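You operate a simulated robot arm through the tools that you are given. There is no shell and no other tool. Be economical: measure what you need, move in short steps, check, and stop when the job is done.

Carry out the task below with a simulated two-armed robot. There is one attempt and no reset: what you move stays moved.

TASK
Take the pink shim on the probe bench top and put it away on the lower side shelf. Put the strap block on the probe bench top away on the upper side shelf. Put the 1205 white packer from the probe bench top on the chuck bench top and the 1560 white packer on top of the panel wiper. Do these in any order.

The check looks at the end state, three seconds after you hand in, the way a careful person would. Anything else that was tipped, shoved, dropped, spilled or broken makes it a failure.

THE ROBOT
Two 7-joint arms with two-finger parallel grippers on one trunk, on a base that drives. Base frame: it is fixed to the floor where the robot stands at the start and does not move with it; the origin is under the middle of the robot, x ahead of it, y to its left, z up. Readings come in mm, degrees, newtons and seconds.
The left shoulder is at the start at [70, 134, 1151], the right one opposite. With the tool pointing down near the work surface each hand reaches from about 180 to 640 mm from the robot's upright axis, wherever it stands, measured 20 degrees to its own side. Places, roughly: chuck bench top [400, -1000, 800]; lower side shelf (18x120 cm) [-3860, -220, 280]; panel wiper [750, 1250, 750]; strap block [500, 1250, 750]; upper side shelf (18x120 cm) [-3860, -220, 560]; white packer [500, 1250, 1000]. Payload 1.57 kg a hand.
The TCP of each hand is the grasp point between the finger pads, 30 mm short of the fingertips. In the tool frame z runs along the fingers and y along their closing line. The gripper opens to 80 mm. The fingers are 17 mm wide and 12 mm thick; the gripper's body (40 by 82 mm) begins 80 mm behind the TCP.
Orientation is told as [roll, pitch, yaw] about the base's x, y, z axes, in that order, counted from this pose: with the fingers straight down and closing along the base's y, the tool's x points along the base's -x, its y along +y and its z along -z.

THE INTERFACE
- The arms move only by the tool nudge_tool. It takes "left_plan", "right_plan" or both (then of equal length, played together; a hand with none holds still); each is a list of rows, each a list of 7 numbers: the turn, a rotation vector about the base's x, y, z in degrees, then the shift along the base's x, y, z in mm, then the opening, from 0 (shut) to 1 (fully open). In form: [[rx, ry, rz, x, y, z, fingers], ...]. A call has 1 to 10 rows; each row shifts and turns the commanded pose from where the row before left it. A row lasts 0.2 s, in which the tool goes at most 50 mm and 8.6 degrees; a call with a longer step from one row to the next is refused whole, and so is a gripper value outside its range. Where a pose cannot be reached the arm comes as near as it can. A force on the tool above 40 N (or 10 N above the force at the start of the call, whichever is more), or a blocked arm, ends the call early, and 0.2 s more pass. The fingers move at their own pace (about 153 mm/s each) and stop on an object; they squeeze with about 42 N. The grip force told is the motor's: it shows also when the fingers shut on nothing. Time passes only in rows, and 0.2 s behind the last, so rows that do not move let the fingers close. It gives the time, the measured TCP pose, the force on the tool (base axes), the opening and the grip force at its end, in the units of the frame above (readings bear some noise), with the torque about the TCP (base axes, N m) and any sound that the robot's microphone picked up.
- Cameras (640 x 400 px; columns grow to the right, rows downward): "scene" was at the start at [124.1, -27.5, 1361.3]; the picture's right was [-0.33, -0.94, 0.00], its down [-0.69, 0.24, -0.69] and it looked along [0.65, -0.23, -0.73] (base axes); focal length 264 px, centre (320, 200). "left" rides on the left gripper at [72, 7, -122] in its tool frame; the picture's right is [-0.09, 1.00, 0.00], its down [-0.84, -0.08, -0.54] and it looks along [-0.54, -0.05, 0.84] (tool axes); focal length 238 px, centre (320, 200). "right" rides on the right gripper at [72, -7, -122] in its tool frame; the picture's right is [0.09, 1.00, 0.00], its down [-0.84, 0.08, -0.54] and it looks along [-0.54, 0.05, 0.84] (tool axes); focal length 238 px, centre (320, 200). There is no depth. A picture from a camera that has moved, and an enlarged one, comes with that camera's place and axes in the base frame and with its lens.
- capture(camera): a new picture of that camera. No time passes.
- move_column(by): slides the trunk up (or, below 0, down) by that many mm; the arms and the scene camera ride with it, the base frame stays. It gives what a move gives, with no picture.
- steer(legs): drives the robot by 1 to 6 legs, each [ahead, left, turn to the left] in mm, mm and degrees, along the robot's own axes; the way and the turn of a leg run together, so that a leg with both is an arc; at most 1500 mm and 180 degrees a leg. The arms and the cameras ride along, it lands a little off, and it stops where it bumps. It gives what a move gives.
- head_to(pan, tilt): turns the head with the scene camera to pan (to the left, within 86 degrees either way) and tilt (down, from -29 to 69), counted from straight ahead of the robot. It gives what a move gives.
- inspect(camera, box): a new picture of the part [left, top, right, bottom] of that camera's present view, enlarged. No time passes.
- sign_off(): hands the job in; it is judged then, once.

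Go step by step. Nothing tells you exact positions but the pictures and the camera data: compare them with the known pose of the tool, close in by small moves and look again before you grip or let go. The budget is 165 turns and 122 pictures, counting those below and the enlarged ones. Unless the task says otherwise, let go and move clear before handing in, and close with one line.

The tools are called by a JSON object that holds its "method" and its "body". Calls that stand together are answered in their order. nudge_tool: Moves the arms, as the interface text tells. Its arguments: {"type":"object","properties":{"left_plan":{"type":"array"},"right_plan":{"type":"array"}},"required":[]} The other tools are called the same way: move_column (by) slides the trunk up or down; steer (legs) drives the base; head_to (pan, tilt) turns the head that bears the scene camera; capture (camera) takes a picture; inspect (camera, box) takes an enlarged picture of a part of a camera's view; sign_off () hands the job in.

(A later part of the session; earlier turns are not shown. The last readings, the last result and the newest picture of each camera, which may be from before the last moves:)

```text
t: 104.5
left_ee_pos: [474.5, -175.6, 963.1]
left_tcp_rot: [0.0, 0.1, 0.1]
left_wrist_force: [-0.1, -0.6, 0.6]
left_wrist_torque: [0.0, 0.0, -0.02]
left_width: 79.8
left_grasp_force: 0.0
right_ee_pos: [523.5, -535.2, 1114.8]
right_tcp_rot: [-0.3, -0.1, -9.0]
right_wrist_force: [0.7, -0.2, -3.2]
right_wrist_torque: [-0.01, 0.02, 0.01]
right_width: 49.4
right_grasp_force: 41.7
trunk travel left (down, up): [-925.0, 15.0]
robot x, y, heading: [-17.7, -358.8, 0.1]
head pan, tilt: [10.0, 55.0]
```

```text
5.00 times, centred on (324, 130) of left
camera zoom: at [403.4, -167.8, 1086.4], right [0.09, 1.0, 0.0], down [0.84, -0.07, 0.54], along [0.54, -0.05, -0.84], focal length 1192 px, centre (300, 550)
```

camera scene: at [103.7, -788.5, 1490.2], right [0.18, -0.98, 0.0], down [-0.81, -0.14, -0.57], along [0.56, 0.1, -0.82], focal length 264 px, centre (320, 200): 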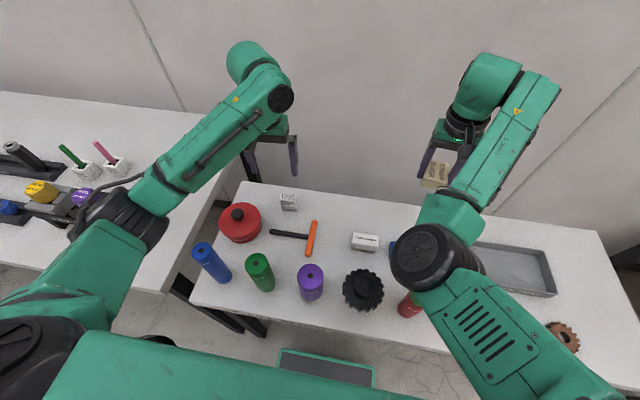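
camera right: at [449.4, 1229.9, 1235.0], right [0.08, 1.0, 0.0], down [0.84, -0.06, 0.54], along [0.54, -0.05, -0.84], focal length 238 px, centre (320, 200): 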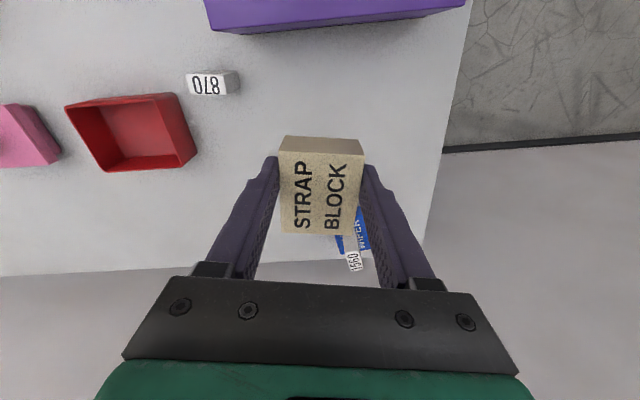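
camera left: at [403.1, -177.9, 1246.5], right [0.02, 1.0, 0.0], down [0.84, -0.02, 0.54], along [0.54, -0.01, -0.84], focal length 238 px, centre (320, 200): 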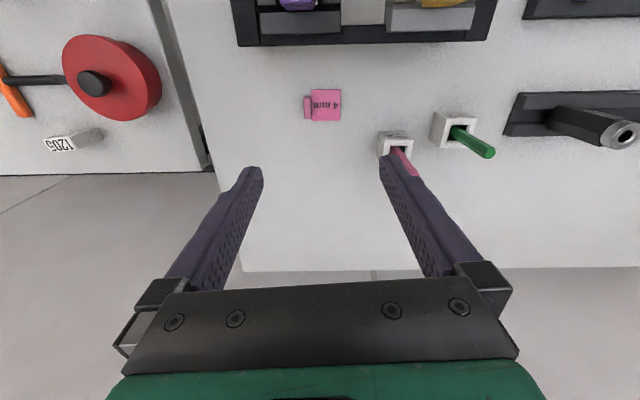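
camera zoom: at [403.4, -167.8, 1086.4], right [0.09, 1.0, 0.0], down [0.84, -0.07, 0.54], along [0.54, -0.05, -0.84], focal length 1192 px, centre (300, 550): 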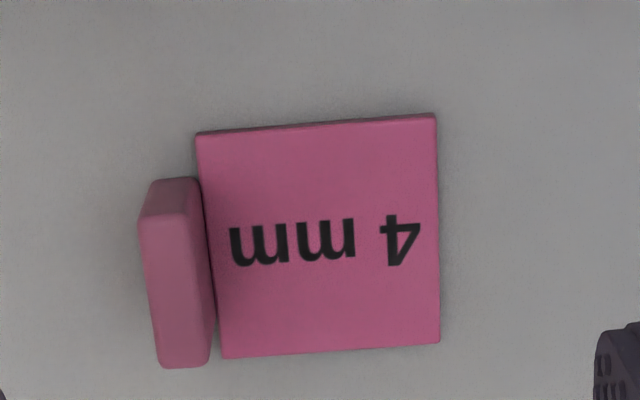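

The shim's upright tab is at about (481, −199), 10 mm thick, 29 long, top z≈872. I'll grip the tab.

{"method": "nudge_tool", "body": {"left_plan": [[0, 0, 0, 6, -23, 0, 0.6], [0, 0, 0, 0, 0, -30, 0.5], [0, 0, 0, 0, 0, -28, 0.5], [0, 0, 0, 0, 0, 0, 0.5]]}}

{"method": "capture", "body": {"camera": "left"}}

```text
t: 105.5
left_ee_pos: [480.0, -198.3, 905.3]
left_tcp_rot: [0.0, 0.1, 0.1]
left_wrist_force: [-0.1, -0.7, -0.1]
left_wrist_torque: [0.0, -0.02, -0.01]
left_width: 39.9
left_grasp_force: 0.1
right_ee_pos: [523.5, -535.7, 1114.1]
right_tcp_rot: [-0.2, -0.1, -9.0]
right_wrist_force: [-0.9, 1.2, -2.1]
right_wrist_torque: [0.03, 0.06, 0.02]
right_width: 49.3
right_grasp_force: 42.2
trunk travel left (down, up): [-925.0, 15.0]
robot x, y, heading: [-21.7, -361.6, 0.1]
head pan, tilt: [10.0, 55.0]
```

```text
59 pictures are left
camera left: at [409.2, -191.4, 1028.7], right [0.09, 1.0, 0.0], down [0.84, -0.07, 0.54], along [0.54, -0.05, -0.84], focal length 238 px, centre (320, 200)
```

left: 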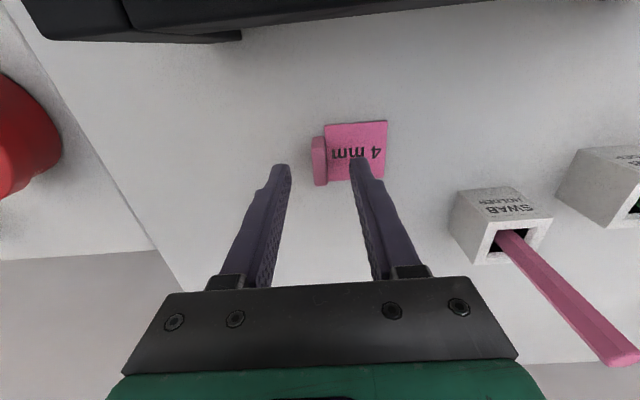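

{"method": "nudge_tool", "body": {"left_plan": [[0, 0, 0, 0, 0, -17, 0.5], [0, 0, 0, 0, 0, 0, 0.5], [0, 0, 0, 0, 0, 0, 0], [0, 0, 0, 0, 0, 0, 0], [0, 0, 0, 0, 0, 0, 0]]}}

{"method": "capture", "body": {"camera": "left"}}

```text
t: 106.7
left_ee_pos: [480.7, -198.3, 889.1]
left_tcp_rot: [0.0, 0.2, 0.2]
left_wrist_force: [1.2, -0.1, -0.6]
left_wrist_torque: [-0.05, 0.01, -0.01]
left_width: 8.6
left_grasp_force: 27.5
right_ee_pos: [524.3, -534.8, 1114.4]
right_tcp_rot: [-0.3, -0.2, -8.9]
right_wrist_force: [-0.1, 0.0, -2.9]
right_wrist_torque: [0.02, 0.03, 0.02]
right_width: 49.2
right_grasp_force: 42.5
trunk travel left (down, up): [-925.0, 15.0]
robot x, y, heading: [-17.4, -361.1, 0.3]
head pan, tilt: [10.0, 55.0]
```

```text
58 pictures are left
camera left: at [409.5, -190.8, 1011.5], right [0.09, 1.0, 0.0], down [0.84, -0.07, 0.54], along [0.54, -0.05, -0.84], focal length 238 px, centre (320, 200)
```

left: 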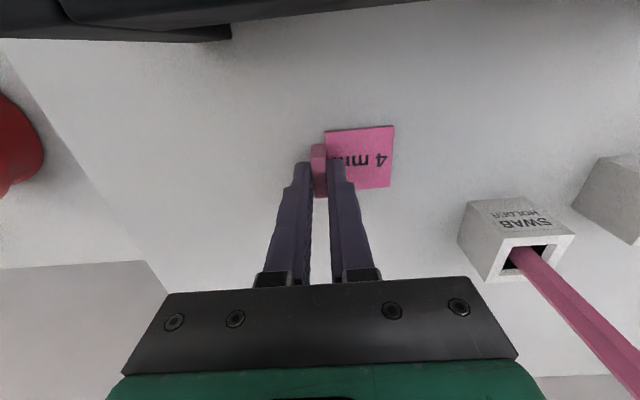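

{"method": "nudge_tool", "body": {"left_plan": [[0, 0, 0, 0, 0, 0, 0], [0, 0, 0, 0, 0, 15, 0], [0, 0, 0, 0, 0, 25, 0], [0, 0, 0, 0, 0, 30, 0], [0, 0, 0, 0, 0, 0, 0]]}}

{"method": "capture", "body": {"camera": "left"}}

```text
t: 107.9
left_ee_pos: [480.4, -196.5, 958.5]
left_tcp_rot: [0.0, 0.1, 0.2]
left_wrist_force: [-0.2, 0.8, -0.9]
left_wrist_torque: [-0.04, -0.01, 0.0]
left_width: 9.1
left_grasp_force: 27.3
right_ee_pos: [523.7, -533.9, 1114.1]
right_tcp_rot: [-0.3, -0.1, -9.0]
right_wrist_force: [-0.6, 0.4, -2.1]
right_wrist_torque: [0.0, 0.02, 0.0]
right_width: 49.1
right_grasp_force: 41.7
trunk travel left (down, up): [-925.0, 15.0]
robot x, y, heading: [-18.0, -364.2, 0.1]
head pan, tilt: [10.0, 55.0]
```

```text
57 pictures are left
camera left: at [409.2, -190.5, 1081.7], right [0.09, 1.0, 0.0], down [0.84, -0.07, 0.54], along [0.54, -0.05, -0.84], focal length 238 px, centre (320, 200)
```

left: 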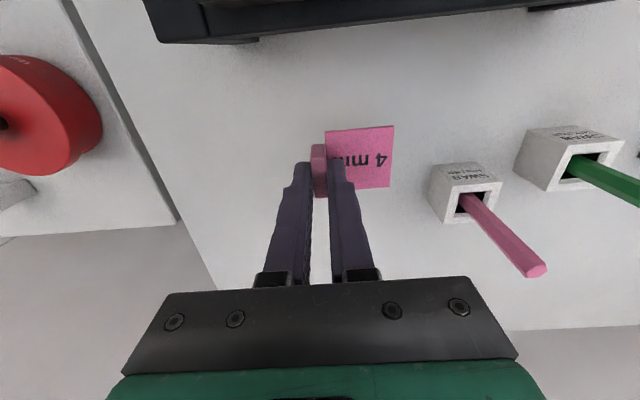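

The shim is held by its tab. Lift it, draw in, back off from the bench and turn around to look at the shelves.

{"method": "nudge_tool", "body": {"left_plan": [[0, 0, 0, 0, 0, 40, 0], [0, 0, 0, 0, 0, 40, 0], [0, 0, 0, 0, 0, 40, 0], [0, 0, 0, -20, 0, 40, 0], [0, 0, 0, -20, 0, 0, 0], [0, 0, 0, 0, 0, 0, 0]]}}

{"method": "steer", "body": {"legs": [[-500, 0, 0], [0, 0, 180]]}}

{"method": "head_to", "body": {"pan": 0, "tilt": 20}}

{"method": "capture", "body": {"camera": "scene"}}

```text
t: 109.3
left_ee_pos: [442.5, -197.4, 1119.1]
left_tcp_rot: [0.0, 0.2, 0.2]
left_wrist_force: [0.5, 1.0, 0.5]
left_wrist_torque: [-0.02, -0.02, -0.03]
left_width: 8.8
left_grasp_force: 27.7
right_ee_pos: [524.5, -534.5, 1114.4]
right_tcp_rot: [-0.2, 0.0, -9.0]
right_wrist_force: [0.5, 0.2, -2.8]
right_wrist_torque: [-0.01, 0.01, -0.02]
right_width: 49.3
right_grasp_force: 42.0
trunk travel left (down, up): [-925.0, 15.0]
robot x, y, heading: [-19.3, -362.3, 0.2]
head pan, tilt: [10.0, 55.0]
```

```text
t: 119.7
left_ee_pos: [-975.1, -535.7, 1118.2]
left_tcp_rot: [0.0, 0.1, -178.8]
left_wrist_force: [0.5, -0.2, 0.2]
left_wrist_torque: [-0.01, 0.0, 0.0]
left_width: 8.8
left_grasp_force: 27.9
right_ee_pos: [-1063.5, -201.4, 1114.5]
right_tcp_rot: [-0.3, 0.0, 171.9]
right_wrist_force: [-0.4, 0.3, -2.8]
right_wrist_torque: [0.03, -0.01, 0.01]
right_width: 49.4
right_grasp_force: 41.9
trunk travel left (down, up): [-925.0, 15.0]
robot x, y, heading: [-520.0, -362.3, -178.9]
head pan, tilt: [10.0, 55.0]
```

```text
t: 120.7
left_ee_pos: [-975.4, -535.8, 1117.5]
left_tcp_rot: [-0.1, 0.1, -178.7]
left_wrist_force: [0.1, 0.0, -0.9]
left_wrist_torque: [0.05, -0.02, -0.01]
left_width: 9.0
left_grasp_force: 27.8
right_ee_pos: [-1063.4, -200.6, 1114.3]
right_tcp_rot: [-0.3, 0.0, 171.9]
right_wrist_force: [0.0, -0.8, -1.9]
right_wrist_torque: [-0.01, -0.01, 0.03]
right_width: 49.5
right_grasp_force: 42.0
trunk travel left (down, up): [-925.0, 15.0]
robot x, y, heading: [-519.4, -362.2, -178.8]
head pan, tilt: [0.0, 20.0]
```

```text
56 pictures are left
camera scene: at [-663.6, -367.4, 1602.3], right [-0.02, 1.0, 0.0], down [0.34, 0.01, -0.94], along [-0.94, -0.02, -0.34], focal length 264 px, centre (320, 200)
```

scene: 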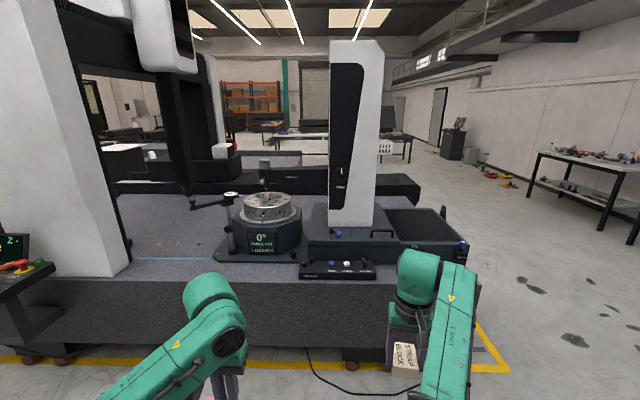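

A large machine stands in between; the shelf must be behind it. I'll go around its right side (y≈1500).

{"method": "steer", "body": {"legs": [[0, 0, -1.2], [0, -1000, 0], [0, -900, 0], [1500, 0, 0], [800, 0, 0]]}}

{"method": "head_to", "body": {"pan": 30, "tilt": 20}}

{"method": "capture", "body": {"camera": "scene"}}

```text
t: 141.4
left_ee_pos: [-3247.9, 1396.2, 1118.3]
left_tcp_rot: [0.0, 0.0, 179.5]
left_wrist_force: [0.9, 0.5, -0.4]
left_wrist_torque: [0.01, 0.02, -0.01]
left_width: 8.9
left_grasp_force: 27.4
right_ee_pos: [-3327.3, 1734.5, 1114.6]
right_tcp_rot: [-0.3, -0.1, 170.3]
right_wrist_force: [-0.2, 0.4, -2.4]
right_wrist_torque: [0.03, -0.02, -0.03]
right_width: 49.2
right_grasp_force: 41.7
trunk travel left (down, up): [-925.0, 15.0]
robot x, y, heading: [-2783.6, 1552.1, 179.5]
head pan, tilt: [0.0, 20.0]
```

```text
t: 142.3
left_ee_pos: [-3249.7, 1398.0, 1117.3]
left_tcp_rot: [0.0, 0.1, 179.4]
left_wrist_force: [0.0, -0.8, -0.9]
left_wrist_torque: [0.0, 0.0, -0.01]
left_width: 9.0
left_grasp_force: 27.8
right_ee_pos: [-3328.1, 1734.7, 1114.3]
right_tcp_rot: [-0.3, 0.0, 170.2]
right_wrist_force: [0.4, 0.4, -2.7]
right_wrist_torque: [0.01, -0.07, 0.0]
right_width: 49.6
right_grasp_force: 42.0
trunk travel left (down, up): [-925.0, 15.0]
robot x, y, heading: [-2787.6, 1550.7, 179.7]
head pan, tilt: [30.0, 20.0]
```

```text
55 pictures are left
camera scene: at [-2921.5, 1508.8, 1602.3], right [-0.49, 0.87, 0.0], down [0.3, 0.17, -0.94], along [-0.82, -0.46, -0.34], focal length 264 px, centre (320, 200)
```

scene: 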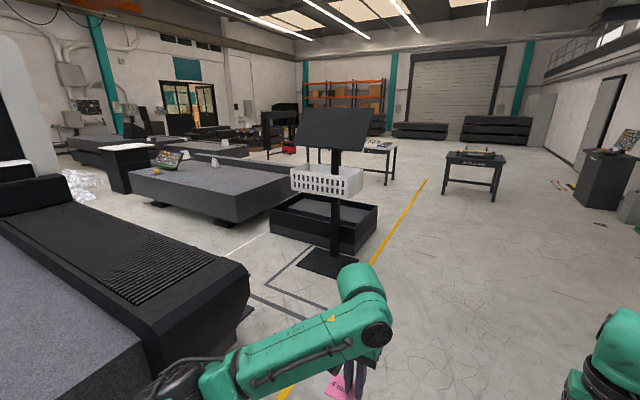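

{"method": "steer", "body": {"legs": [[1300, 0, 0]]}}

{"method": "head_to", "body": {"pan": 84, "tilt": 25}}

{"method": "capture", "body": {"camera": "scene"}}

```text
t: 148.9
left_ee_pos: [-4549.9, 1396.6, 1118.6]
left_tcp_rot: [0.0, 0.0, -179.9]
left_wrist_force: [0.0, -0.5, -0.7]
left_wrist_torque: [-0.03, -0.02, 0.02]
left_width: 8.9
left_grasp_force: 27.7
right_ee_pos: [-4631.8, 1735.1, 1115.5]
right_tcp_rot: [-0.4, 0.0, 170.8]
right_wrist_force: [-0.2, -0.5, -2.1]
right_wrist_torque: [0.0, -0.04, 0.02]
right_width: 49.3
right_grasp_force: 41.5
trunk travel left (down, up): [-925.0, 15.0]
robot x, y, heading: [-4093.7, 1560.4, -180.1]
head pan, tilt: [30.0, 20.0]
```

```text
t: 150.1
left_ee_pos: [-4550.5, 1398.3, 1119.1]
left_tcp_rot: [0.1, 0.1, -179.9]
left_wrist_force: [-0.9, 0.0, -0.7]
left_wrist_torque: [-0.01, 0.0, 0.01]
left_width: 8.8
left_grasp_force: 27.2
right_ee_pos: [-4634.3, 1734.8, 1114.1]
right_tcp_rot: [-0.4, -0.1, 170.8]
right_wrist_force: [-0.8, -0.5, -2.4]
right_wrist_torque: [-0.01, -0.01, 0.01]
right_width: 49.2
right_grasp_force: 42.2
trunk travel left (down, up): [-925.0, 15.0]
robot x, y, heading: [-4092.0, 1563.0, -180.3]
head pan, tilt: [84.0, 25.0]
```

```text
54 pictures are left
camera scene: at [-4153.3, 1468.1, 1594.3], right [-0.99, 0.1, 0.0], down [0.04, 0.42, -0.91], along [-0.09, -0.9, -0.42], focal length 264 px, centre (320, 200)
```

scene: 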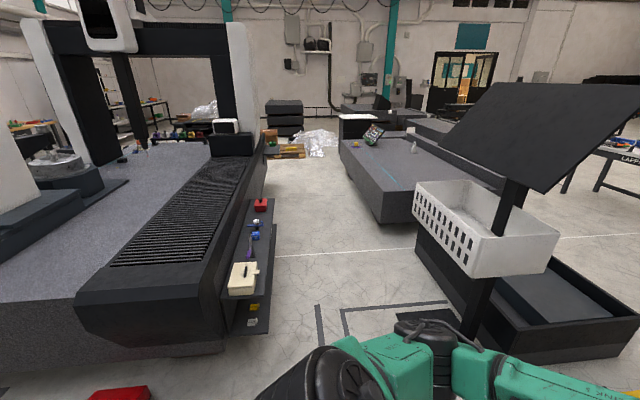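

The two shelves are on the machine's rear side, facing the aisle. Zoom in.

{"method": "inspect", "body": {"camera": "scene", "box": [200, 180, 328, 340]}}

```text
2.50 times, centred on (264, 260) of scene
camera zoom: at [-4153.3, 1468.1, 1594.3], right [-0.99, 0.1, 0.0], down [0.04, 0.42, -0.91], along [-0.09, -0.9, -0.42], focal length 659 px, centre (460, 50)
```

zoom: 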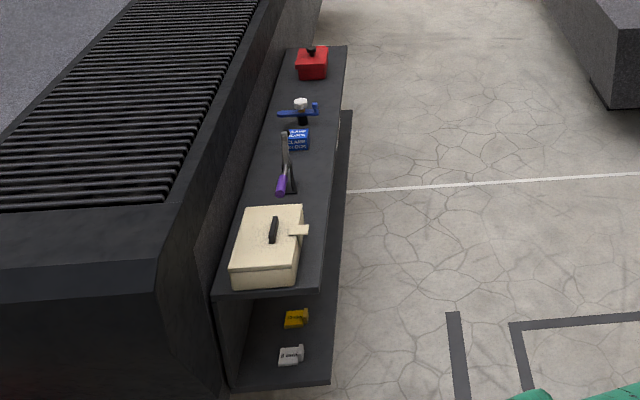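

Shelves: front edge x≈−3960, spanning y≈−800…400, upper z≈560, lower z≈280; existing items on both. I'll turn to face them and move into the aisle at x≈−4390.

{"method": "steer", "body": {"legs": [[0, 0, -180]]}}

{"method": "head_to", "body": {"pan": -60, "tilt": 30}}

{"method": "capture", "body": {"camera": "scene"}}

```text
t: 157.9
left_ee_pos: [-3630.1, 1718.9, 1118.2]
left_tcp_rot: [0.0, 0.1, -0.6]
left_wrist_force: [0.5, -0.5, -1.1]
left_wrist_torque: [-0.03, 0.0, -0.03]
left_width: 8.9
left_grasp_force: 27.9
right_ee_pos: [-3551.0, 1379.3, 1113.5]
right_tcp_rot: [-0.3, -0.1, -10.0]
right_wrist_force: [0.1, -0.8, -2.2]
right_wrist_torque: [-0.01, -0.01, 0.0]
right_width: 49.4
right_grasp_force: 41.8
trunk travel left (down, up): [-925.0, 15.0]
robot x, y, heading: [-4088.6, 1556.9, -0.7]
head pan, tilt: [84.0, 25.0]
```

```text
t: 160.2
left_ee_pos: [-3630.4, 1717.4, 1117.6]
left_tcp_rot: [0.0, 0.1, -0.7]
left_wrist_force: [-0.4, -0.3, -0.4]
left_wrist_torque: [-0.04, -0.04, -0.03]
left_width: 8.8
left_grasp_force: 27.4
right_ee_pos: [-3551.8, 1379.9, 1113.6]
right_tcp_rot: [-0.4, -0.1, -9.9]
right_wrist_force: [0.1, -0.3, -2.6]
right_wrist_torque: [-0.03, 0.05, 0.01]
right_width: 49.2
right_grasp_force: 42.0
trunk travel left (down, up): [-925.0, 15.0]
robot x, y, heading: [-4091.9, 1559.6, -0.8]
head pan, tilt: [-60.0, 30.0]
```

```text
52 pictures are left
camera scene: at [-3997.5, 1480.1, 1586.3], right [-0.87, -0.49, 0.0], down [-0.25, 0.44, -0.87], along [0.42, -0.75, -0.5], focal length 264 px, centre (320, 200)
```

scene: 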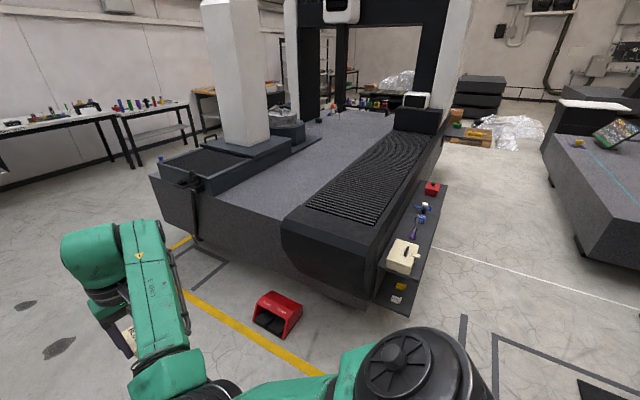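

{"method": "steer", "body": {"legs": [[0, 0, 0.8], [-300, 0, 0], [0, -1000, 0]]}}

{"method": "head_to", "body": {"pan": -50, "tilt": 45}}

{"method": "capture", "body": {"camera": "scene"}}

```text
t: 167.3
left_ee_pos: [-3929.0, 717.6, 1117.6]
left_tcp_rot: [-0.1, 0.1, 0.0]
left_wrist_force: [0.3, 0.2, 0.7]
left_wrist_torque: [0.0, 0.0, 0.0]
left_width: 8.9
left_grasp_force: 27.4
right_ee_pos: [-3847.8, 378.7, 1114.1]
right_tcp_rot: [-0.2, -0.2, -9.4]
right_wrist_force: [0.6, 0.7, -3.1]
right_wrist_torque: [0.01, 0.04, 0.0]
right_width: 49.7
right_grasp_force: 42.0
trunk travel left (down, up): [-925.0, 15.0]
robot x, y, heading: [-4387.0, 550.9, -0.2]
head pan, tilt: [-60.0, 30.0]
```

```text
t: 168.1
left_ee_pos: [-3929.7, 715.3, 1117.5]
left_tcp_rot: [-0.1, 0.0, -0.1]
left_wrist_force: [0.2, -1.3, -0.3]
left_wrist_torque: [0.02, 0.02, 0.02]
left_width: 8.9
left_grasp_force: 27.2
right_ee_pos: [-3848.7, 376.9, 1114.5]
right_tcp_rot: [-0.2, -0.1, -9.5]
right_wrist_force: [-0.6, 0.3, -1.5]
right_wrist_torque: [0.04, 0.04, 0.02]
right_width: 49.6
right_grasp_force: 42.0
trunk travel left (down, up): [-925.0, 15.0]
robot x, y, heading: [-4390.6, 550.1, -0.3]
head pan, tilt: [-50.0, 45.0]
```

```text
51 pictures are left
camera scene: at [-4288.2, 490.5, 1563.7], right [-0.77, -0.64, 0.0], down [-0.45, 0.54, -0.71], along [0.45, -0.54, -0.71], focal length 264 px, centre (320, 200)
```

scene: 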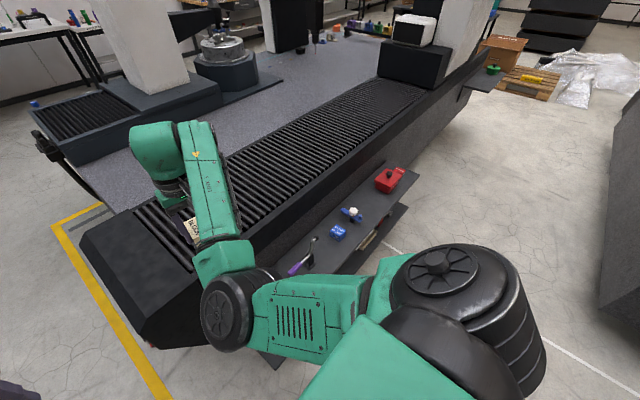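

{"method": "steer", "body": {"legs": [[0, -800, 0]]}}

{"method": "head_to", "body": {"pan": 0, "tilt": 55}}

{"method": "capture", "body": {"camera": "scene"}}

```text
t: 172.4
left_ee_pos: [-3931.5, -87.4, 1117.9]
left_tcp_rot: [-0.1, 0.1, -0.2]
left_wrist_force: [-0.3, 0.3, -0.1]
left_wrist_torque: [-0.01, -0.01, 0.04]
left_width: 9.2
left_grasp_force: 27.5
right_ee_pos: [-3851.3, -425.6, 1114.4]
right_tcp_rot: [-0.3, -0.1, -9.5]
right_wrist_force: [0.5, -0.3, -2.3]
right_wrist_torque: [-0.02, 0.08, 0.0]
right_width: 49.4
right_grasp_force: 42.0
trunk travel left (down, up): [-925.0, 15.0]
robot x, y, heading: [-4395.7, -253.4, -0.3]
head pan, tilt: [-50.0, 45.0]
```

```text
t: 173.6
left_ee_pos: [-3932.1, -88.9, 1118.2]
left_tcp_rot: [0.1, 0.0, -0.2]
left_wrist_force: [0.0, 0.1, 0.1]
left_wrist_torque: [-0.01, -0.05, 0.02]
left_width: 8.7
left_grasp_force: 27.0
right_ee_pos: [-3850.7, -426.9, 1114.6]
right_tcp_rot: [-0.2, -0.1, -9.5]
right_wrist_force: [0.4, 0.2, -1.9]
right_wrist_torque: [0.02, 0.05, 0.01]
right_width: 49.2
right_grasp_force: 42.0
trunk travel left (down, up): [-925.0, 15.0]
robot x, y, heading: [-4393.3, -251.7, -0.2]
head pan, tilt: [0.0, 55.0]
```

```text
50 pictures are left
camera scene: at [-4270.7, -251.2, 1550.3], right [0.0, -1.0, 0.0], down [-0.82, 0.0, -0.57], along [0.57, 0.0, -0.82], focal length 264 px, centre (320, 200)
```

scene: 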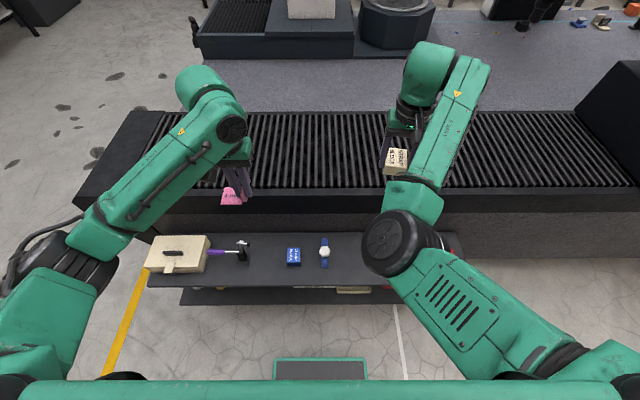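

The free stretch of the upper shelf is around y≈−450 (between the gauge and the red box). Draw the left hand back, set the right hand over the shelf's front half, then lower the trunk partway.

{"method": "nudge_tool", "body": {"left_plan": [[0, 0, 0, -40, 0, 0, 0], [0, 0, 0, -40, 0, 0, 0], [0, 0, 0, -40, 0, 0, 0], [0, 0, 0, -10, 0, 0, 0]], "right_plan": [[0, 0, 4, -25, -12, 0, 0], [0, 0, 5, -20, -12, 0, 0], [0, 0, 0, 0, 0, 0, 0], [0, 0, 0, 0, 0, 0, 0]]}}

{"method": "move_column", "body": {"by": -350}}

{"method": "capture", "body": {"camera": "right"}}

{"method": "capture", "body": {"camera": "scene"}}

```text
t: 174.6
left_ee_pos: [-4051.5, -90.0, 1117.3]
left_tcp_rot: [0.0, 0.2, -0.3]
left_wrist_force: [1.2, -0.7, -0.2]
left_wrist_torque: [-0.03, 0.03, -0.02]
left_width: 9.0
left_grasp_force: 27.5
left hand out of reach, approached as far as the arm can: row 4
right_ee_pos: [-3872.9, -464.0, 1101.0]
right_tcp_rot: [-0.9, -0.4, -1.0]
right_wrist_force: [-0.4, 0.5, -1.6]
right_wrist_torque: [0.01, 0.03, 0.01]
right_width: 49.2
right_grasp_force: 41.9
right hand out of reach, approached as far as the arm can: row 1, 2
trunk travel left (down, up): [-925.0, 15.0]
robot x, y, heading: [-4386.9, -254.1, -0.1]
head pan, tilt: [0.0, 55.0]
```

```text
t: 178.0
left_ee_pos: [-4051.7, -89.0, 768.4]
left_tcp_rot: [0.0, 0.1, -0.2]
left_wrist_force: [0.1, -0.5, -0.1]
left_wrist_torque: [0.02, 0.02, -0.01]
left_width: 8.9
left_grasp_force: 26.8
right_ee_pos: [-3874.6, -466.4, 748.6]
right_tcp_rot: [-0.9, -0.2, -1.0]
right_wrist_force: [0.0, 0.2, -2.5]
right_wrist_torque: [-0.04, 0.03, -0.02]
right_width: 49.6
right_grasp_force: 41.9
trunk travel left (down, up): [-575.0, 365.0]
robot x, y, heading: [-4393.0, -250.4, -0.1]
head pan, tilt: [0.0, 55.0]
```

```text
49 pictures are left
camera right: at [-3947.6, -468.6, 869.3], right [-0.07, 1.0, -0.02], down [0.84, 0.07, 0.54], along [0.54, 0.03, -0.84], focal length 238 px, centre (320, 200)
```

right: 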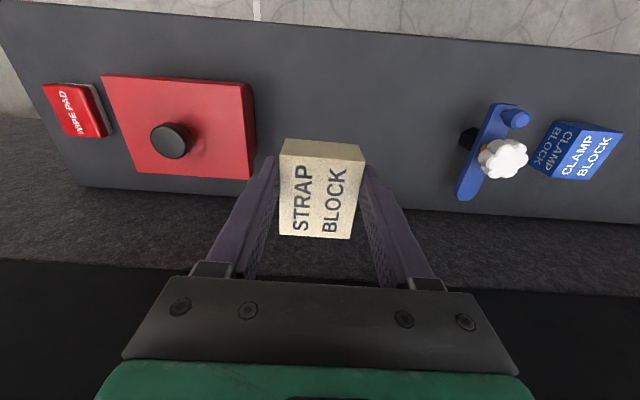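

```text
48 pictures are left
camera scene: at [-4271.1, -251.3, 1200.3], right [0.0, -1.0, 0.0], down [-0.82, 0.0, -0.57], along [0.57, 0.0, -0.82], focal length 264 px, centre (320, 200)
```

scene: 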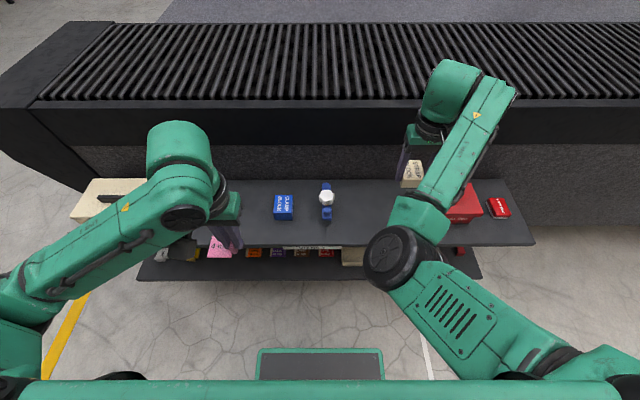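

{"method": "nudge_tool", "body": {"right_plan": [[0, 0, 0, -5, 18, -30, 0], [0, 0, 0, -5, 18, -40, 0], [0, 0, 0, 0, 0, -40, 0], [0, 0, 0, 0, 0, 0, 0]]}}

{"method": "capture", "body": {"camera": "right"}}

{"method": "inspect", "body": {"camera": "scene", "box": [280, 140, 520, 290]}}

```text
t: 179.2
left_ee_pos: [-4052.6, -88.6, 768.1]
left_tcp_rot: [0.0, 0.0, -0.1]
left_wrist_force: [-0.5, -0.2, -0.7]
left_wrist_torque: [0.03, 0.03, -0.02]
left_width: 8.9
left_grasp_force: 27.6
right_ee_pos: [-3877.8, -463.0, 646.8]
right_tcp_rot: [-3.5, -1.5, -3.2]
right_wrist_force: [-0.8, 0.7, -2.3]
right_wrist_torque: [0.01, 0.0, 0.01]
right_width: 49.2
right_grasp_force: 42.0
trunk travel left (down, up): [-575.0, 365.0]
robot x, y, heading: [-4393.1, -250.7, -0.2]
head pan, tilt: [0.0, 55.0]
stopped in row 4 (right hand): the arm was blocked; the commanded pose is now the measured one
```

```text
47 pictures are left
camera right: at [-3951.6, -457.4, 766.2], right [-0.04, 1.0, -0.06], down [0.83, 0.07, 0.56], along [0.56, -0.03, -0.83], focal length 238 px, centre (320, 200)
```

right: 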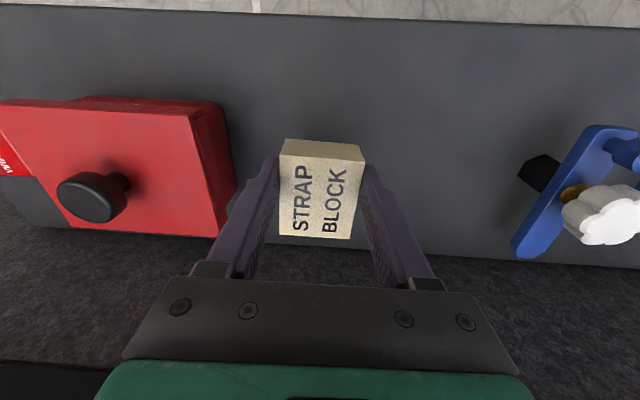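

```text
2.67 times, centred on (400, 215) of scene
camera zoom: at [-4270.8, -251.7, 1200.3], right [0.0, -1.0, 0.0], down [-0.82, 0.0, -0.57], along [0.57, 0.0, -0.82], focal length 703 px, centre (107, 160)
```

zoom: 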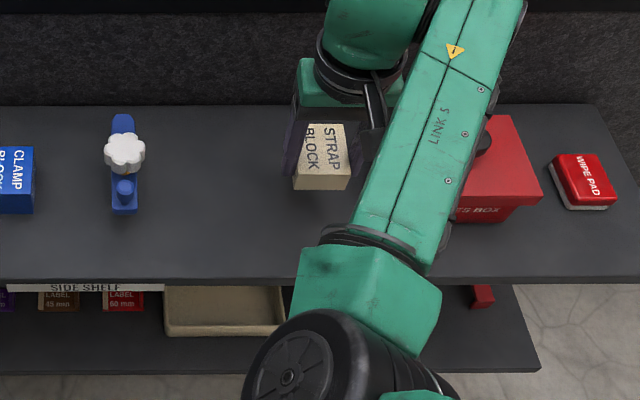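

The arm met something (or a limit). Look at the wrist near the machine cover.

{"method": "inspect", "body": {"camera": "scene", "box": [370, 60, 530, 240]}}

```text
2.22 times, centred on (450, 150) of scene
camera zoom: at [-4270.8, -251.7, 1200.3], right [0.0, -1.0, 0.0], down [-0.82, 0.0, -0.57], along [0.57, 0.0, -0.82], focal length 586 px, centre (31, 311)
```

zoom: 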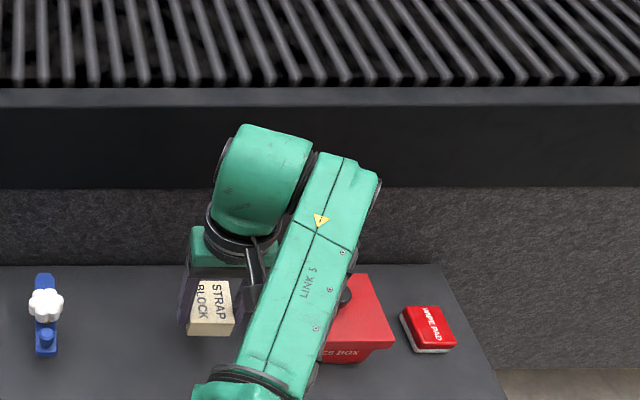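

It looks like a wrist joint limit rather than contact; turning the wrist back to its earlier yaw should free it.

{"method": "nudge_tool", "body": {"right_plan": [[1.7, 0.8, -3, 0, 0, 15, 0], [1.7, 0.7, -3, 0, 0, 10, 0], [0, 0, 0, 0, 0, 0, 0]]}}

{"method": "steer", "body": {"legs": [[0, 25, 0]]}}

```text
t: 180.0
left_ee_pos: [-4051.7, -88.6, 767.9]
left_tcp_rot: [-0.1, 0.1, -0.2]
left_wrist_force: [0.6, 0.4, -0.6]
left_wrist_torque: [0.0, 0.01, -0.01]
left_width: 8.7
left_grasp_force: 27.0
right_ee_pos: [-3877.9, -478.0, 671.7]
right_tcp_rot: [-1.5, 0.0, -10.2]
right_wrist_force: [-0.1, 0.3, -2.4]
right_wrist_torque: [0.04, 0.02, 0.01]
right_width: 49.3
right_grasp_force: 42.1
trunk travel left (down, up): [-575.0, 365.0]
robot x, y, heading: [-4392.2, -249.3, -0.2]
head pan, tilt: [0.0, 55.0]
```

```text
t: 180.8
left_ee_pos: [-4052.7, -64.8, 768.4]
left_tcp_rot: [0.0, 0.1, -0.1]
left_wrist_force: [0.1, 0.4, -0.2]
left_wrist_torque: [-0.02, 0.02, 0.0]
left_width: 9.0
left_grasp_force: 27.4
right_ee_pos: [-3877.4, -452.4, 673.7]
right_tcp_rot: [-1.2, -0.1, -10.3]
right_wrist_force: [0.4, -0.2, -2.2]
right_wrist_torque: [0.02, 0.0, 0.0]
right_width: 49.4
right_grasp_force: 42.3
trunk travel left (down, up): [-575.0, 365.0]
robot x, y, heading: [-4392.5, -223.7, -0.1]
head pan, tilt: [0.0, 55.0]
```

{"method": "nudge_tool", "body": {"right_plan": [[1.2, 0, 0, -8, 0, -25, 0], [0, 0, 0, -7, 0, -25, 0], [0, 0, 0, 0, 0, 0, 0]]}}

```text
t: 181.8
left_ee_pos: [-4052.2, -63.9, 768.2]
left_tcp_rot: [0.1, 0.1, -0.2]
left_wrist_force: [0.1, 0.0, -0.8]
left_wrist_torque: [0.01, -0.02, 0.03]
left_width: 8.9
left_grasp_force: 27.4
right_ee_pos: [-3884.1, -481.4, 634.5]
right_tcp_rot: [-1.7, -1.5, -12.2]
right_wrist_force: [0.4, -0.2, -1.9]
right_wrist_torque: [0.01, 0.06, 0.0]
right_width: 49.4
right_grasp_force: 42.0
trunk travel left (down, up): [-575.0, 365.0]
robot x, y, heading: [-4393.0, -222.3, -0.2]
head pan, tilt: [0.0, 55.0]
stopped in row 3 (right hand): the arm was blocked; the commanded pose is now the measured one
```

The arm is deflected without tool force, so probably the wrist/forearm nears the machine cover or a limit. I raise, pull back toward the shelf front, and will descend with the trunk.

{"method": "nudge_tool", "body": {"right_plan": [[0, 0, 0, 0, 0, 40, 0], [0.8, 0.8, 1, -10, 0, 30, 0], [0.8, 0.7, 1, -20, 0, 0, 0], [0, 0, 0, -15, 0, 0, 0], [0, 0, 0, 0, 0, 0, 0]]}}

{"method": "capture", "body": {"camera": "scene"}}

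```text
t: 183.2
left_ee_pos: [-4051.9, -64.9, 769.2]
left_tcp_rot: [0.0, -0.1, -0.2]
left_wrist_force: [-0.2, 0.0, -0.4]
left_wrist_torque: [0.0, 0.03, 0.01]
left_width: 8.6
left_grasp_force: 27.6
right_ee_pos: [-3925.9, -507.2, 715.9]
right_tcp_rot: [-2.7, -1.4, -12.4]
right_wrist_force: [0.2, 0.7, -1.3]
right_wrist_torque: [0.0, 0.03, 0.01]
right_width: 49.6
right_grasp_force: 42.6
trunk travel left (down, up): [-575.0, 365.0]
robot x, y, heading: [-4390.4, -225.7, -0.2]
head pan, tilt: [0.0, 55.0]
stopped in row 5 (right hand): the arm was blocked; the commanded pose is now the measured one
```

```text
44 pictures are left
camera scene: at [-4271.1, -226.9, 1200.3], right [0.0, -1.0, 0.0], down [-0.82, 0.0, -0.57], along [0.57, 0.0, -0.82], focal length 264 px, centre (320, 200)
```

scene: 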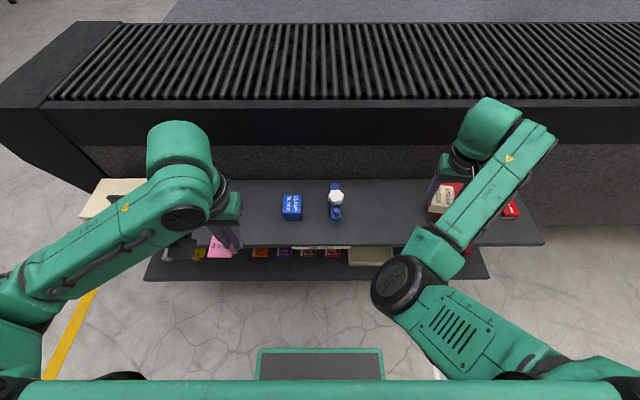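

The right arm has a joint limit when drawn in; it worked at ~545 ahead. I raise it, back the base a bit, and stretch the arm forward.

{"method": "nudge_tool", "body": {"right_plan": [[0, 0, 0, 0, 0, 30, 0], [0, 0, 0, 0, 0, 20, 0]]}}

{"method": "steer", "body": {"legs": [[-60, -30, 0]]}}

{"method": "nudge_tool", "body": {"right_plan": [[0.7, 0.4, 1, 30, 10, 0, 0], [0.7, 0.4, 1, 30, 10, 0, 0], [0.7, 0.4, 0.5, 25, 15, 0, 0], [0.7, 0.4, 0, 0, 20, 0, 0], [0, 0, 0, 0, 0, 0, 0]]}}

```text
t: 183.8
left_ee_pos: [-4052.2, -64.7, 767.5]
left_tcp_rot: [0.0, 0.1, -0.2]
left_wrist_force: [0.6, -0.1, -0.1]
left_wrist_torque: [0.0, 0.01, 0.0]
left_width: 8.7
left_grasp_force: 28.0
right_ee_pos: [-3916.8, -518.9, 755.8]
right_tcp_rot: [-3.3, -1.4, -12.8]
right_wrist_force: [0.2, 0.3, -2.7]
right_wrist_torque: [-0.01, 0.04, 0.01]
right_width: 49.1
right_grasp_force: 42.4
right hand out of reach, approached as far as the arm can: row 1, 2
trunk travel left (down, up): [-575.0, 365.0]
robot x, y, heading: [-4390.6, -224.9, -0.1]
head pan, tilt: [0.0, 55.0]
```

```text
t: 184.8
left_ee_pos: [-4112.8, -94.9, 767.6]
left_tcp_rot: [-0.1, -0.1, -0.1]
left_wrist_force: [-0.6, 0.3, -0.5]
left_wrist_torque: [-0.02, -0.04, 0.0]
left_width: 8.9
left_grasp_force: 27.6
right_ee_pos: [-3975.0, -547.9, 757.8]
right_tcp_rot: [-3.0, -1.6, -12.8]
right_wrist_force: [0.1, -1.0, -1.9]
right_wrist_torque: [0.01, 0.04, -0.02]
right_width: 49.6
right_grasp_force: 41.9
trunk travel left (down, up): [-575.0, 365.0]
robot x, y, heading: [-4453.2, -253.2, -0.4]
head pan, tilt: [0.0, 55.0]
```

```text
t: 186.0
left_ee_pos: [-4111.9, -93.4, 767.9]
left_tcp_rot: [-0.1, 0.1, -0.2]
left_wrist_force: [0.1, -0.1, -1.1]
left_wrist_torque: [0.0, 0.02, 0.02]
left_width: 8.6
left_grasp_force: 27.4
right_ee_pos: [-3890.6, -493.3, 757.8]
right_tcp_rot: [-0.5, 0.5, -10.2]
right_wrist_force: [-0.1, 0.4, -2.5]
right_wrist_torque: [0.02, 0.03, 0.0]
right_width: 49.3
right_grasp_force: 41.9
trunk travel left (down, up): [-575.0, 365.0]
robot x, y, heading: [-4451.0, -258.2, -0.2]
head pan, tilt: [0.0, 55.0]
```

{"method": "nudge_tool", "body": {"right_plan": [[0, 0, 0, 0, 22, -10, 0], [0, 0, 0, 0, 22, -20, 0], [0, 0, 0, 0, 0, -40, 0], [0, 0, 0, 0, 0, -30, 0], [0, 0, 0, 0, 0, 0, 0]]}}

{"method": "capture", "body": {"camera": "right"}}

```text
t: 187.2
left_ee_pos: [-4112.2, -94.5, 767.6]
left_tcp_rot: [0.0, 0.1, -0.2]
left_wrist_force: [-0.3, -0.4, 0.6]
left_wrist_torque: [-0.01, -0.01, -0.06]
left_width: 8.9
left_grasp_force: 27.2
right_ee_pos: [-3892.7, -449.5, 657.3]
right_tcp_rot: [-0.7, 0.5, -10.2]
right_wrist_force: [-0.1, 0.3, -2.7]
right_wrist_torque: [0.01, 0.03, -0.02]
right_width: 49.2
right_grasp_force: 41.9
trunk travel left (down, up): [-575.0, 365.0]
robot x, y, heading: [-4452.9, -250.9, -0.4]
head pan, tilt: [0.0, 55.0]
```

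```text
43 pictures are left
camera right: at [-3962.0, -441.6, 778.4], right [0.09, 1.0, -0.01], down [0.84, -0.07, 0.53], along [0.53, -0.05, -0.85], focal length 238 px, centre (320, 200)
```

right: 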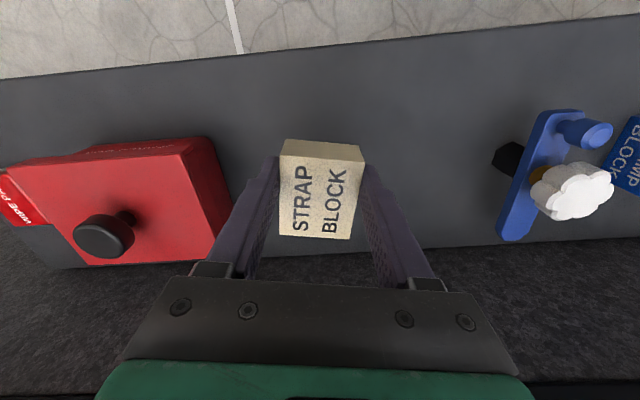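

{"method": "nudge_tool", "body": {"right_plan": [[0, 0, 0, 0, 12, -25, 0], [0, 0, 0, 0, 0, -25, 0], [0, 0, 0, 0, 0, 0, 0]]}}

{"method": "nudge_tool", "body": {"right_plan": [[0, 0, 0, 0, 0, -6, 0], [0, 0, 0, 0, 0, 0, 0]]}}

```text
t: 188.0
left_ee_pos: [-4112.7, -93.8, 767.9]
left_tcp_rot: [0.0, 0.2, -0.1]
left_wrist_force: [0.2, -0.7, -0.2]
left_wrist_torque: [-0.04, -0.03, 0.01]
left_width: 9.0
left_grasp_force: 27.7
right_ee_pos: [-3891.5, -436.3, 606.9]
right_tcp_rot: [-0.6, 0.6, -10.2]
right_wrist_force: [0.5, 0.7, -1.5]
right_wrist_torque: [-0.02, 0.02, 0.03]
right_width: 49.7
right_grasp_force: 41.8
trunk travel left (down, up): [-575.0, 365.0]
robot x, y, heading: [-4453.1, -253.4, -0.3]
head pan, tilt: [0.0, 55.0]
```

```text
t: 188.6
left_ee_pos: [-4111.9, -93.5, 767.8]
left_tcp_rot: [0.0, 0.1, -0.2]
left_wrist_force: [-0.5, -0.3, 0.4]
left_wrist_torque: [-0.03, 0.02, 0.01]
left_width: 9.1
left_grasp_force: 27.3
right_ee_pos: [-3891.2, -436.8, 599.3]
right_tcp_rot: [-0.7, 0.5, -10.2]
right_wrist_force: [0.0, -0.6, -2.7]
right_wrist_torque: [-0.01, 0.0, 0.04]
right_width: 49.5
right_grasp_force: 42.0
trunk travel left (down, up): [-575.0, 365.0]
robot x, y, heading: [-4451.3, -251.2, -0.2]
head pan, tilt: [0.0, 55.0]
```

{"method": "nudge_tool", "body": {"right_plan": [[0, 0, 0, 0, 0, -3, 0], [0, 0, 0, 0, 0, 0, 0]]}}

{"method": "nudge_tool", "body": {"right_plan": [[0, 0, 0, 0, 0, -2, 0], [0, 0, 0, 0, 0, 0, 0]]}}

{"method": "capture", "body": {"camera": "right"}}

```text
t: 189.2
left_ee_pos: [-4111.3, -93.3, 768.4]
left_tcp_rot: [0.0, 0.1, -0.3]
left_wrist_force: [-0.1, 0.5, 0.0]
left_wrist_torque: [0.0, -0.02, 0.0]
left_width: 8.9
left_grasp_force: 27.9
right_ee_pos: [-3891.2, -436.5, 598.3]
right_tcp_rot: [-0.6, 0.5, -10.2]
right_wrist_force: [-0.6, 0.2, -2.0]
right_wrist_torque: [0.0, 0.06, -0.02]
right_width: 49.4
right_grasp_force: 41.9
trunk travel left (down, up): [-575.0, 365.0]
robot x, y, heading: [-4450.1, -253.6, -0.2]
head pan, tilt: [0.0, 55.0]
```

```text
t: 189.8
left_ee_pos: [-4112.5, -93.8, 769.0]
left_tcp_rot: [0.0, 0.1, -0.1]
left_wrist_force: [0.5, 0.3, 0.0]
left_wrist_torque: [0.0, -0.01, -0.01]
left_width: 9.1
left_grasp_force: 27.1
right_ee_pos: [-3890.5, -436.7, 595.4]
right_tcp_rot: [-0.6, 0.5, -10.2]
right_wrist_force: [0.9, 0.7, 0.1]
right_wrist_torque: [0.04, 0.03, 0.01]
right_width: 49.7
right_grasp_force: 41.2
trunk travel left (down, up): [-575.0, 365.0]
robot x, y, heading: [-4454.8, -256.6, -0.2]
head pan, tilt: [0.0, 55.0]
```

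```text
42 pictures are left
camera right: at [-3961.2, -429.4, 717.8], right [0.09, 1.0, -0.01], down [0.84, -0.07, 0.53], along [0.53, -0.05, -0.85], focal length 238 px, centre (320, 200)
```

right: 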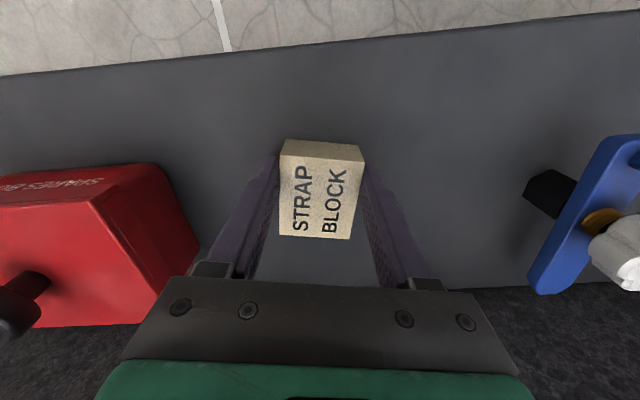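

Weight is transferring (contact). A last small press, release and lift away.

{"method": "nudge_tool", "body": {"right_plan": [[0, 0, 0, 0, 0, -1, 0], [0, 0, 0, 0, 0, 0, 0], [0, 0, 0, 0, 0, 0, 0.85], [0, 0, 0, 0, 0, 0, 1], [0, 0, 0, 0, 0, 25, 1], [0, 0, 0, 0, 0, 40, 1], [0, 0, 0, 0, 0, 40, 1], [0, 0, 0, 0, 0, 40, 1], [0, 0, 0, 0, 0, 0, 1]]}}

{"method": "capture", "body": {"camera": "right"}}

{"method": "capture", "body": {"camera": "scene"}}

```text
t: 191.8
left_ee_pos: [-4112.0, -93.9, 767.4]
left_tcp_rot: [0.0, 0.1, -0.2]
left_wrist_force: [0.1, -0.4, -0.5]
left_wrist_torque: [0.01, -0.03, 0.02]
left_width: 8.4
left_grasp_force: 27.0
right_ee_pos: [-3890.7, -436.9, 741.6]
right_tcp_rot: [-0.6, 0.5, -10.2]
right_wrist_force: [0.2, 0.5, 0.5]
right_wrist_torque: [0.02, 0.03, -0.05]
right_width: 80.2
right_grasp_force: 0.1
trunk travel left (down, up): [-575.0, 365.0]
robot x, y, heading: [-4454.1, -258.4, -0.3]
head pan, tilt: [0.0, 55.0]
```

```text
41 pictures are left
camera right: at [-3961.2, -429.6, 862.2], right [0.09, 1.0, -0.01], down [0.84, -0.07, 0.53], along [0.53, -0.05, -0.85], focal length 238 px, centre (320, 200)
```

right: 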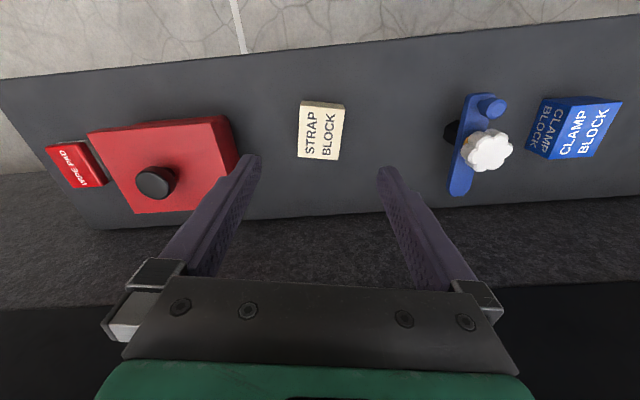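

```text
40 pictures are left
camera scene: at [-4330.8, -256.2, 1200.3], right [0.0, -1.0, 0.0], down [-0.82, 0.0, -0.57], along [0.57, 0.0, -0.82], focal length 264 px, centre (320, 200)
```

scene: 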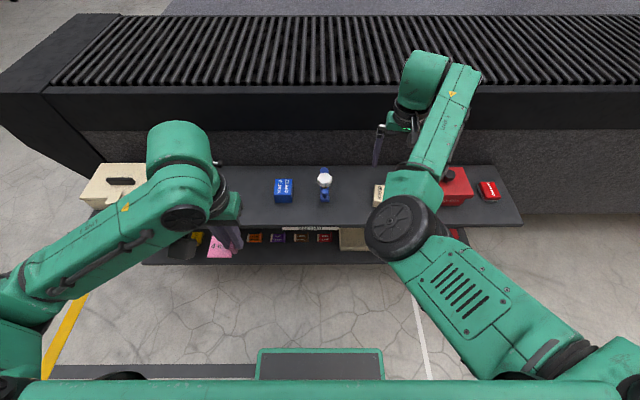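

Strap block is put away. Back off so both hands clear the shelf, lower the trunk and look at the lower shelf.

{"method": "steer", "body": {"legs": [[-150, 0, 0]]}}

{"method": "move_column", "body": {"by": -350}}

{"method": "head_to", "body": {"pan": 5, "tilt": 35}}

{"method": "capture", "body": {"camera": "scene"}}

```text
t: 193.2
left_ee_pos: [-4259.7, -92.9, 767.8]
left_tcp_rot: [0.0, 0.0, -0.2]
left_wrist_force: [-0.3, 0.0, -0.1]
left_wrist_torque: [-0.04, 0.01, 0.02]
left_width: 8.6
left_grasp_force: 27.9
right_ee_pos: [-4038.6, -437.0, 740.6]
right_tcp_rot: [-0.7, 0.4, -10.4]
right_wrist_force: [-1.1, 0.4, -0.3]
right_wrist_torque: [0.02, -0.04, -0.01]
right_width: 80.2
right_grasp_force: 0.0
trunk travel left (down, up): [-575.0, 365.0]
robot x, y, heading: [-4599.2, -255.1, -0.3]
head pan, tilt: [0.0, 55.0]
```

```text
t: 196.6
left_ee_pos: [-4258.7, -93.9, 418.0]
left_tcp_rot: [0.0, -0.1, -0.2]
left_wrist_force: [-0.4, 0.2, -0.1]
left_wrist_torque: [0.02, -0.02, -0.01]
left_width: 8.7
left_grasp_force: 28.0
right_ee_pos: [-4038.9, -436.1, 391.8]
right_tcp_rot: [-0.6, 0.6, -10.2]
right_wrist_force: [0.5, -0.4, -0.2]
right_wrist_torque: [0.0, -0.02, -0.02]
right_width: 79.9
right_grasp_force: 0.0
trunk travel left (down, up): [-225.0, 715.0]
robot x, y, heading: [-4597.5, -253.3, -0.5]
head pan, tilt: [0.0, 55.0]
```

```text
t: 197.4
left_ee_pos: [-4258.1, -94.5, 417.1]
left_tcp_rot: [0.0, 0.1, -0.3]
left_wrist_force: [0.4, 0.9, -0.8]
left_wrist_torque: [-0.02, 0.0, -0.02]
left_width: 8.8
left_grasp_force: 27.7
right_ee_pos: [-4039.2, -436.8, 391.0]
right_tcp_rot: [-0.7, 0.4, -10.2]
right_wrist_force: [-0.7, 0.5, -0.2]
right_wrist_torque: [-0.01, -0.04, 0.0]
right_width: 80.1
right_grasp_force: 0.2
trunk travel left (down, up): [-225.0, 715.0]
robot x, y, heading: [-4598.8, -254.7, 0.0]
head pan, tilt: [5.0, 35.0]
```

```text
39 pictures are left
camera scene: at [-4462.9, -248.1, 878.5], right [0.08, -1.0, 0.0], down [-0.57, -0.05, -0.82], along [0.82, 0.07, -0.57], focal length 264 px, centre (320, 200)
```

scene: 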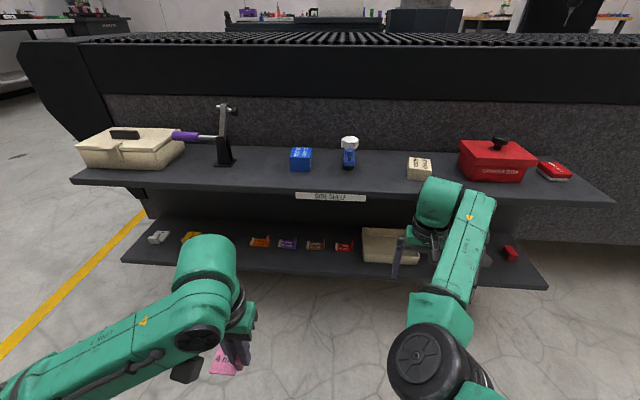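

{"method": "inspect", "body": {"camera": "scene", "box": [130, 190, 370, 290]}}

```text
2.67 times, centred on (250, 240) of scene
camera zoom: at [-4462.9, -248.1, 878.5], right [0.08, -1.0, 0.0], down [-0.57, -0.05, -0.82], along [0.82, 0.07, -0.57], focal length 703 px, centre (507, 93)
```

zoom: 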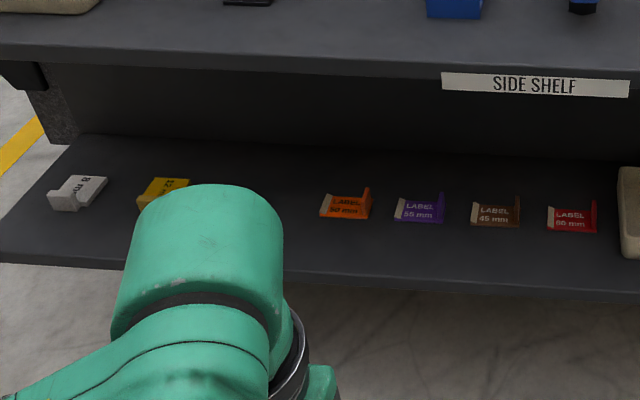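

The lower shelf has a gap around y≈110 between the yellow shim and the orange label. A vertical hand won't fit under the upper shelf, so I'll regrip the shim with a tilted hand on a free spot of the upper shelf. First fold the right hand away.

{"method": "nudge_tool", "body": {"right_plan": [[0, 0, 0, -30, -35, 0, 0.5], [0, 0, 0, -30, -35, 0, 0.5], [0, 0, 0, -30, -35, 10, 0.5], [0, 0, 0, -30, -35, 30, 0.5], [0, 0, 0, -20, -20, 40, 0.5], [0, 0, 0, 0, 0, 45, 0.5], [0, 0, 0, 0, 0, 45, 0.5], [0, 0, 0, 0, 0, 45, 0.5]]}}

{"method": "capture", "body": {"camera": "scene"}}

```text
refused: row 4 steps farther than a row can; nothing moved
```

```text
37 pictures are left
camera scene: at [-4462.9, -248.1, 878.5], right [0.08, -1.0, 0.0], down [-0.57, -0.05, -0.82], along [0.82, 0.07, -0.57], focal length 264 px, centre (320, 200)
```

scene: 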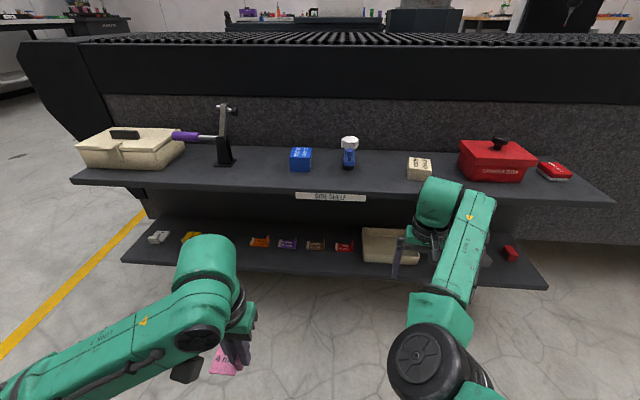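

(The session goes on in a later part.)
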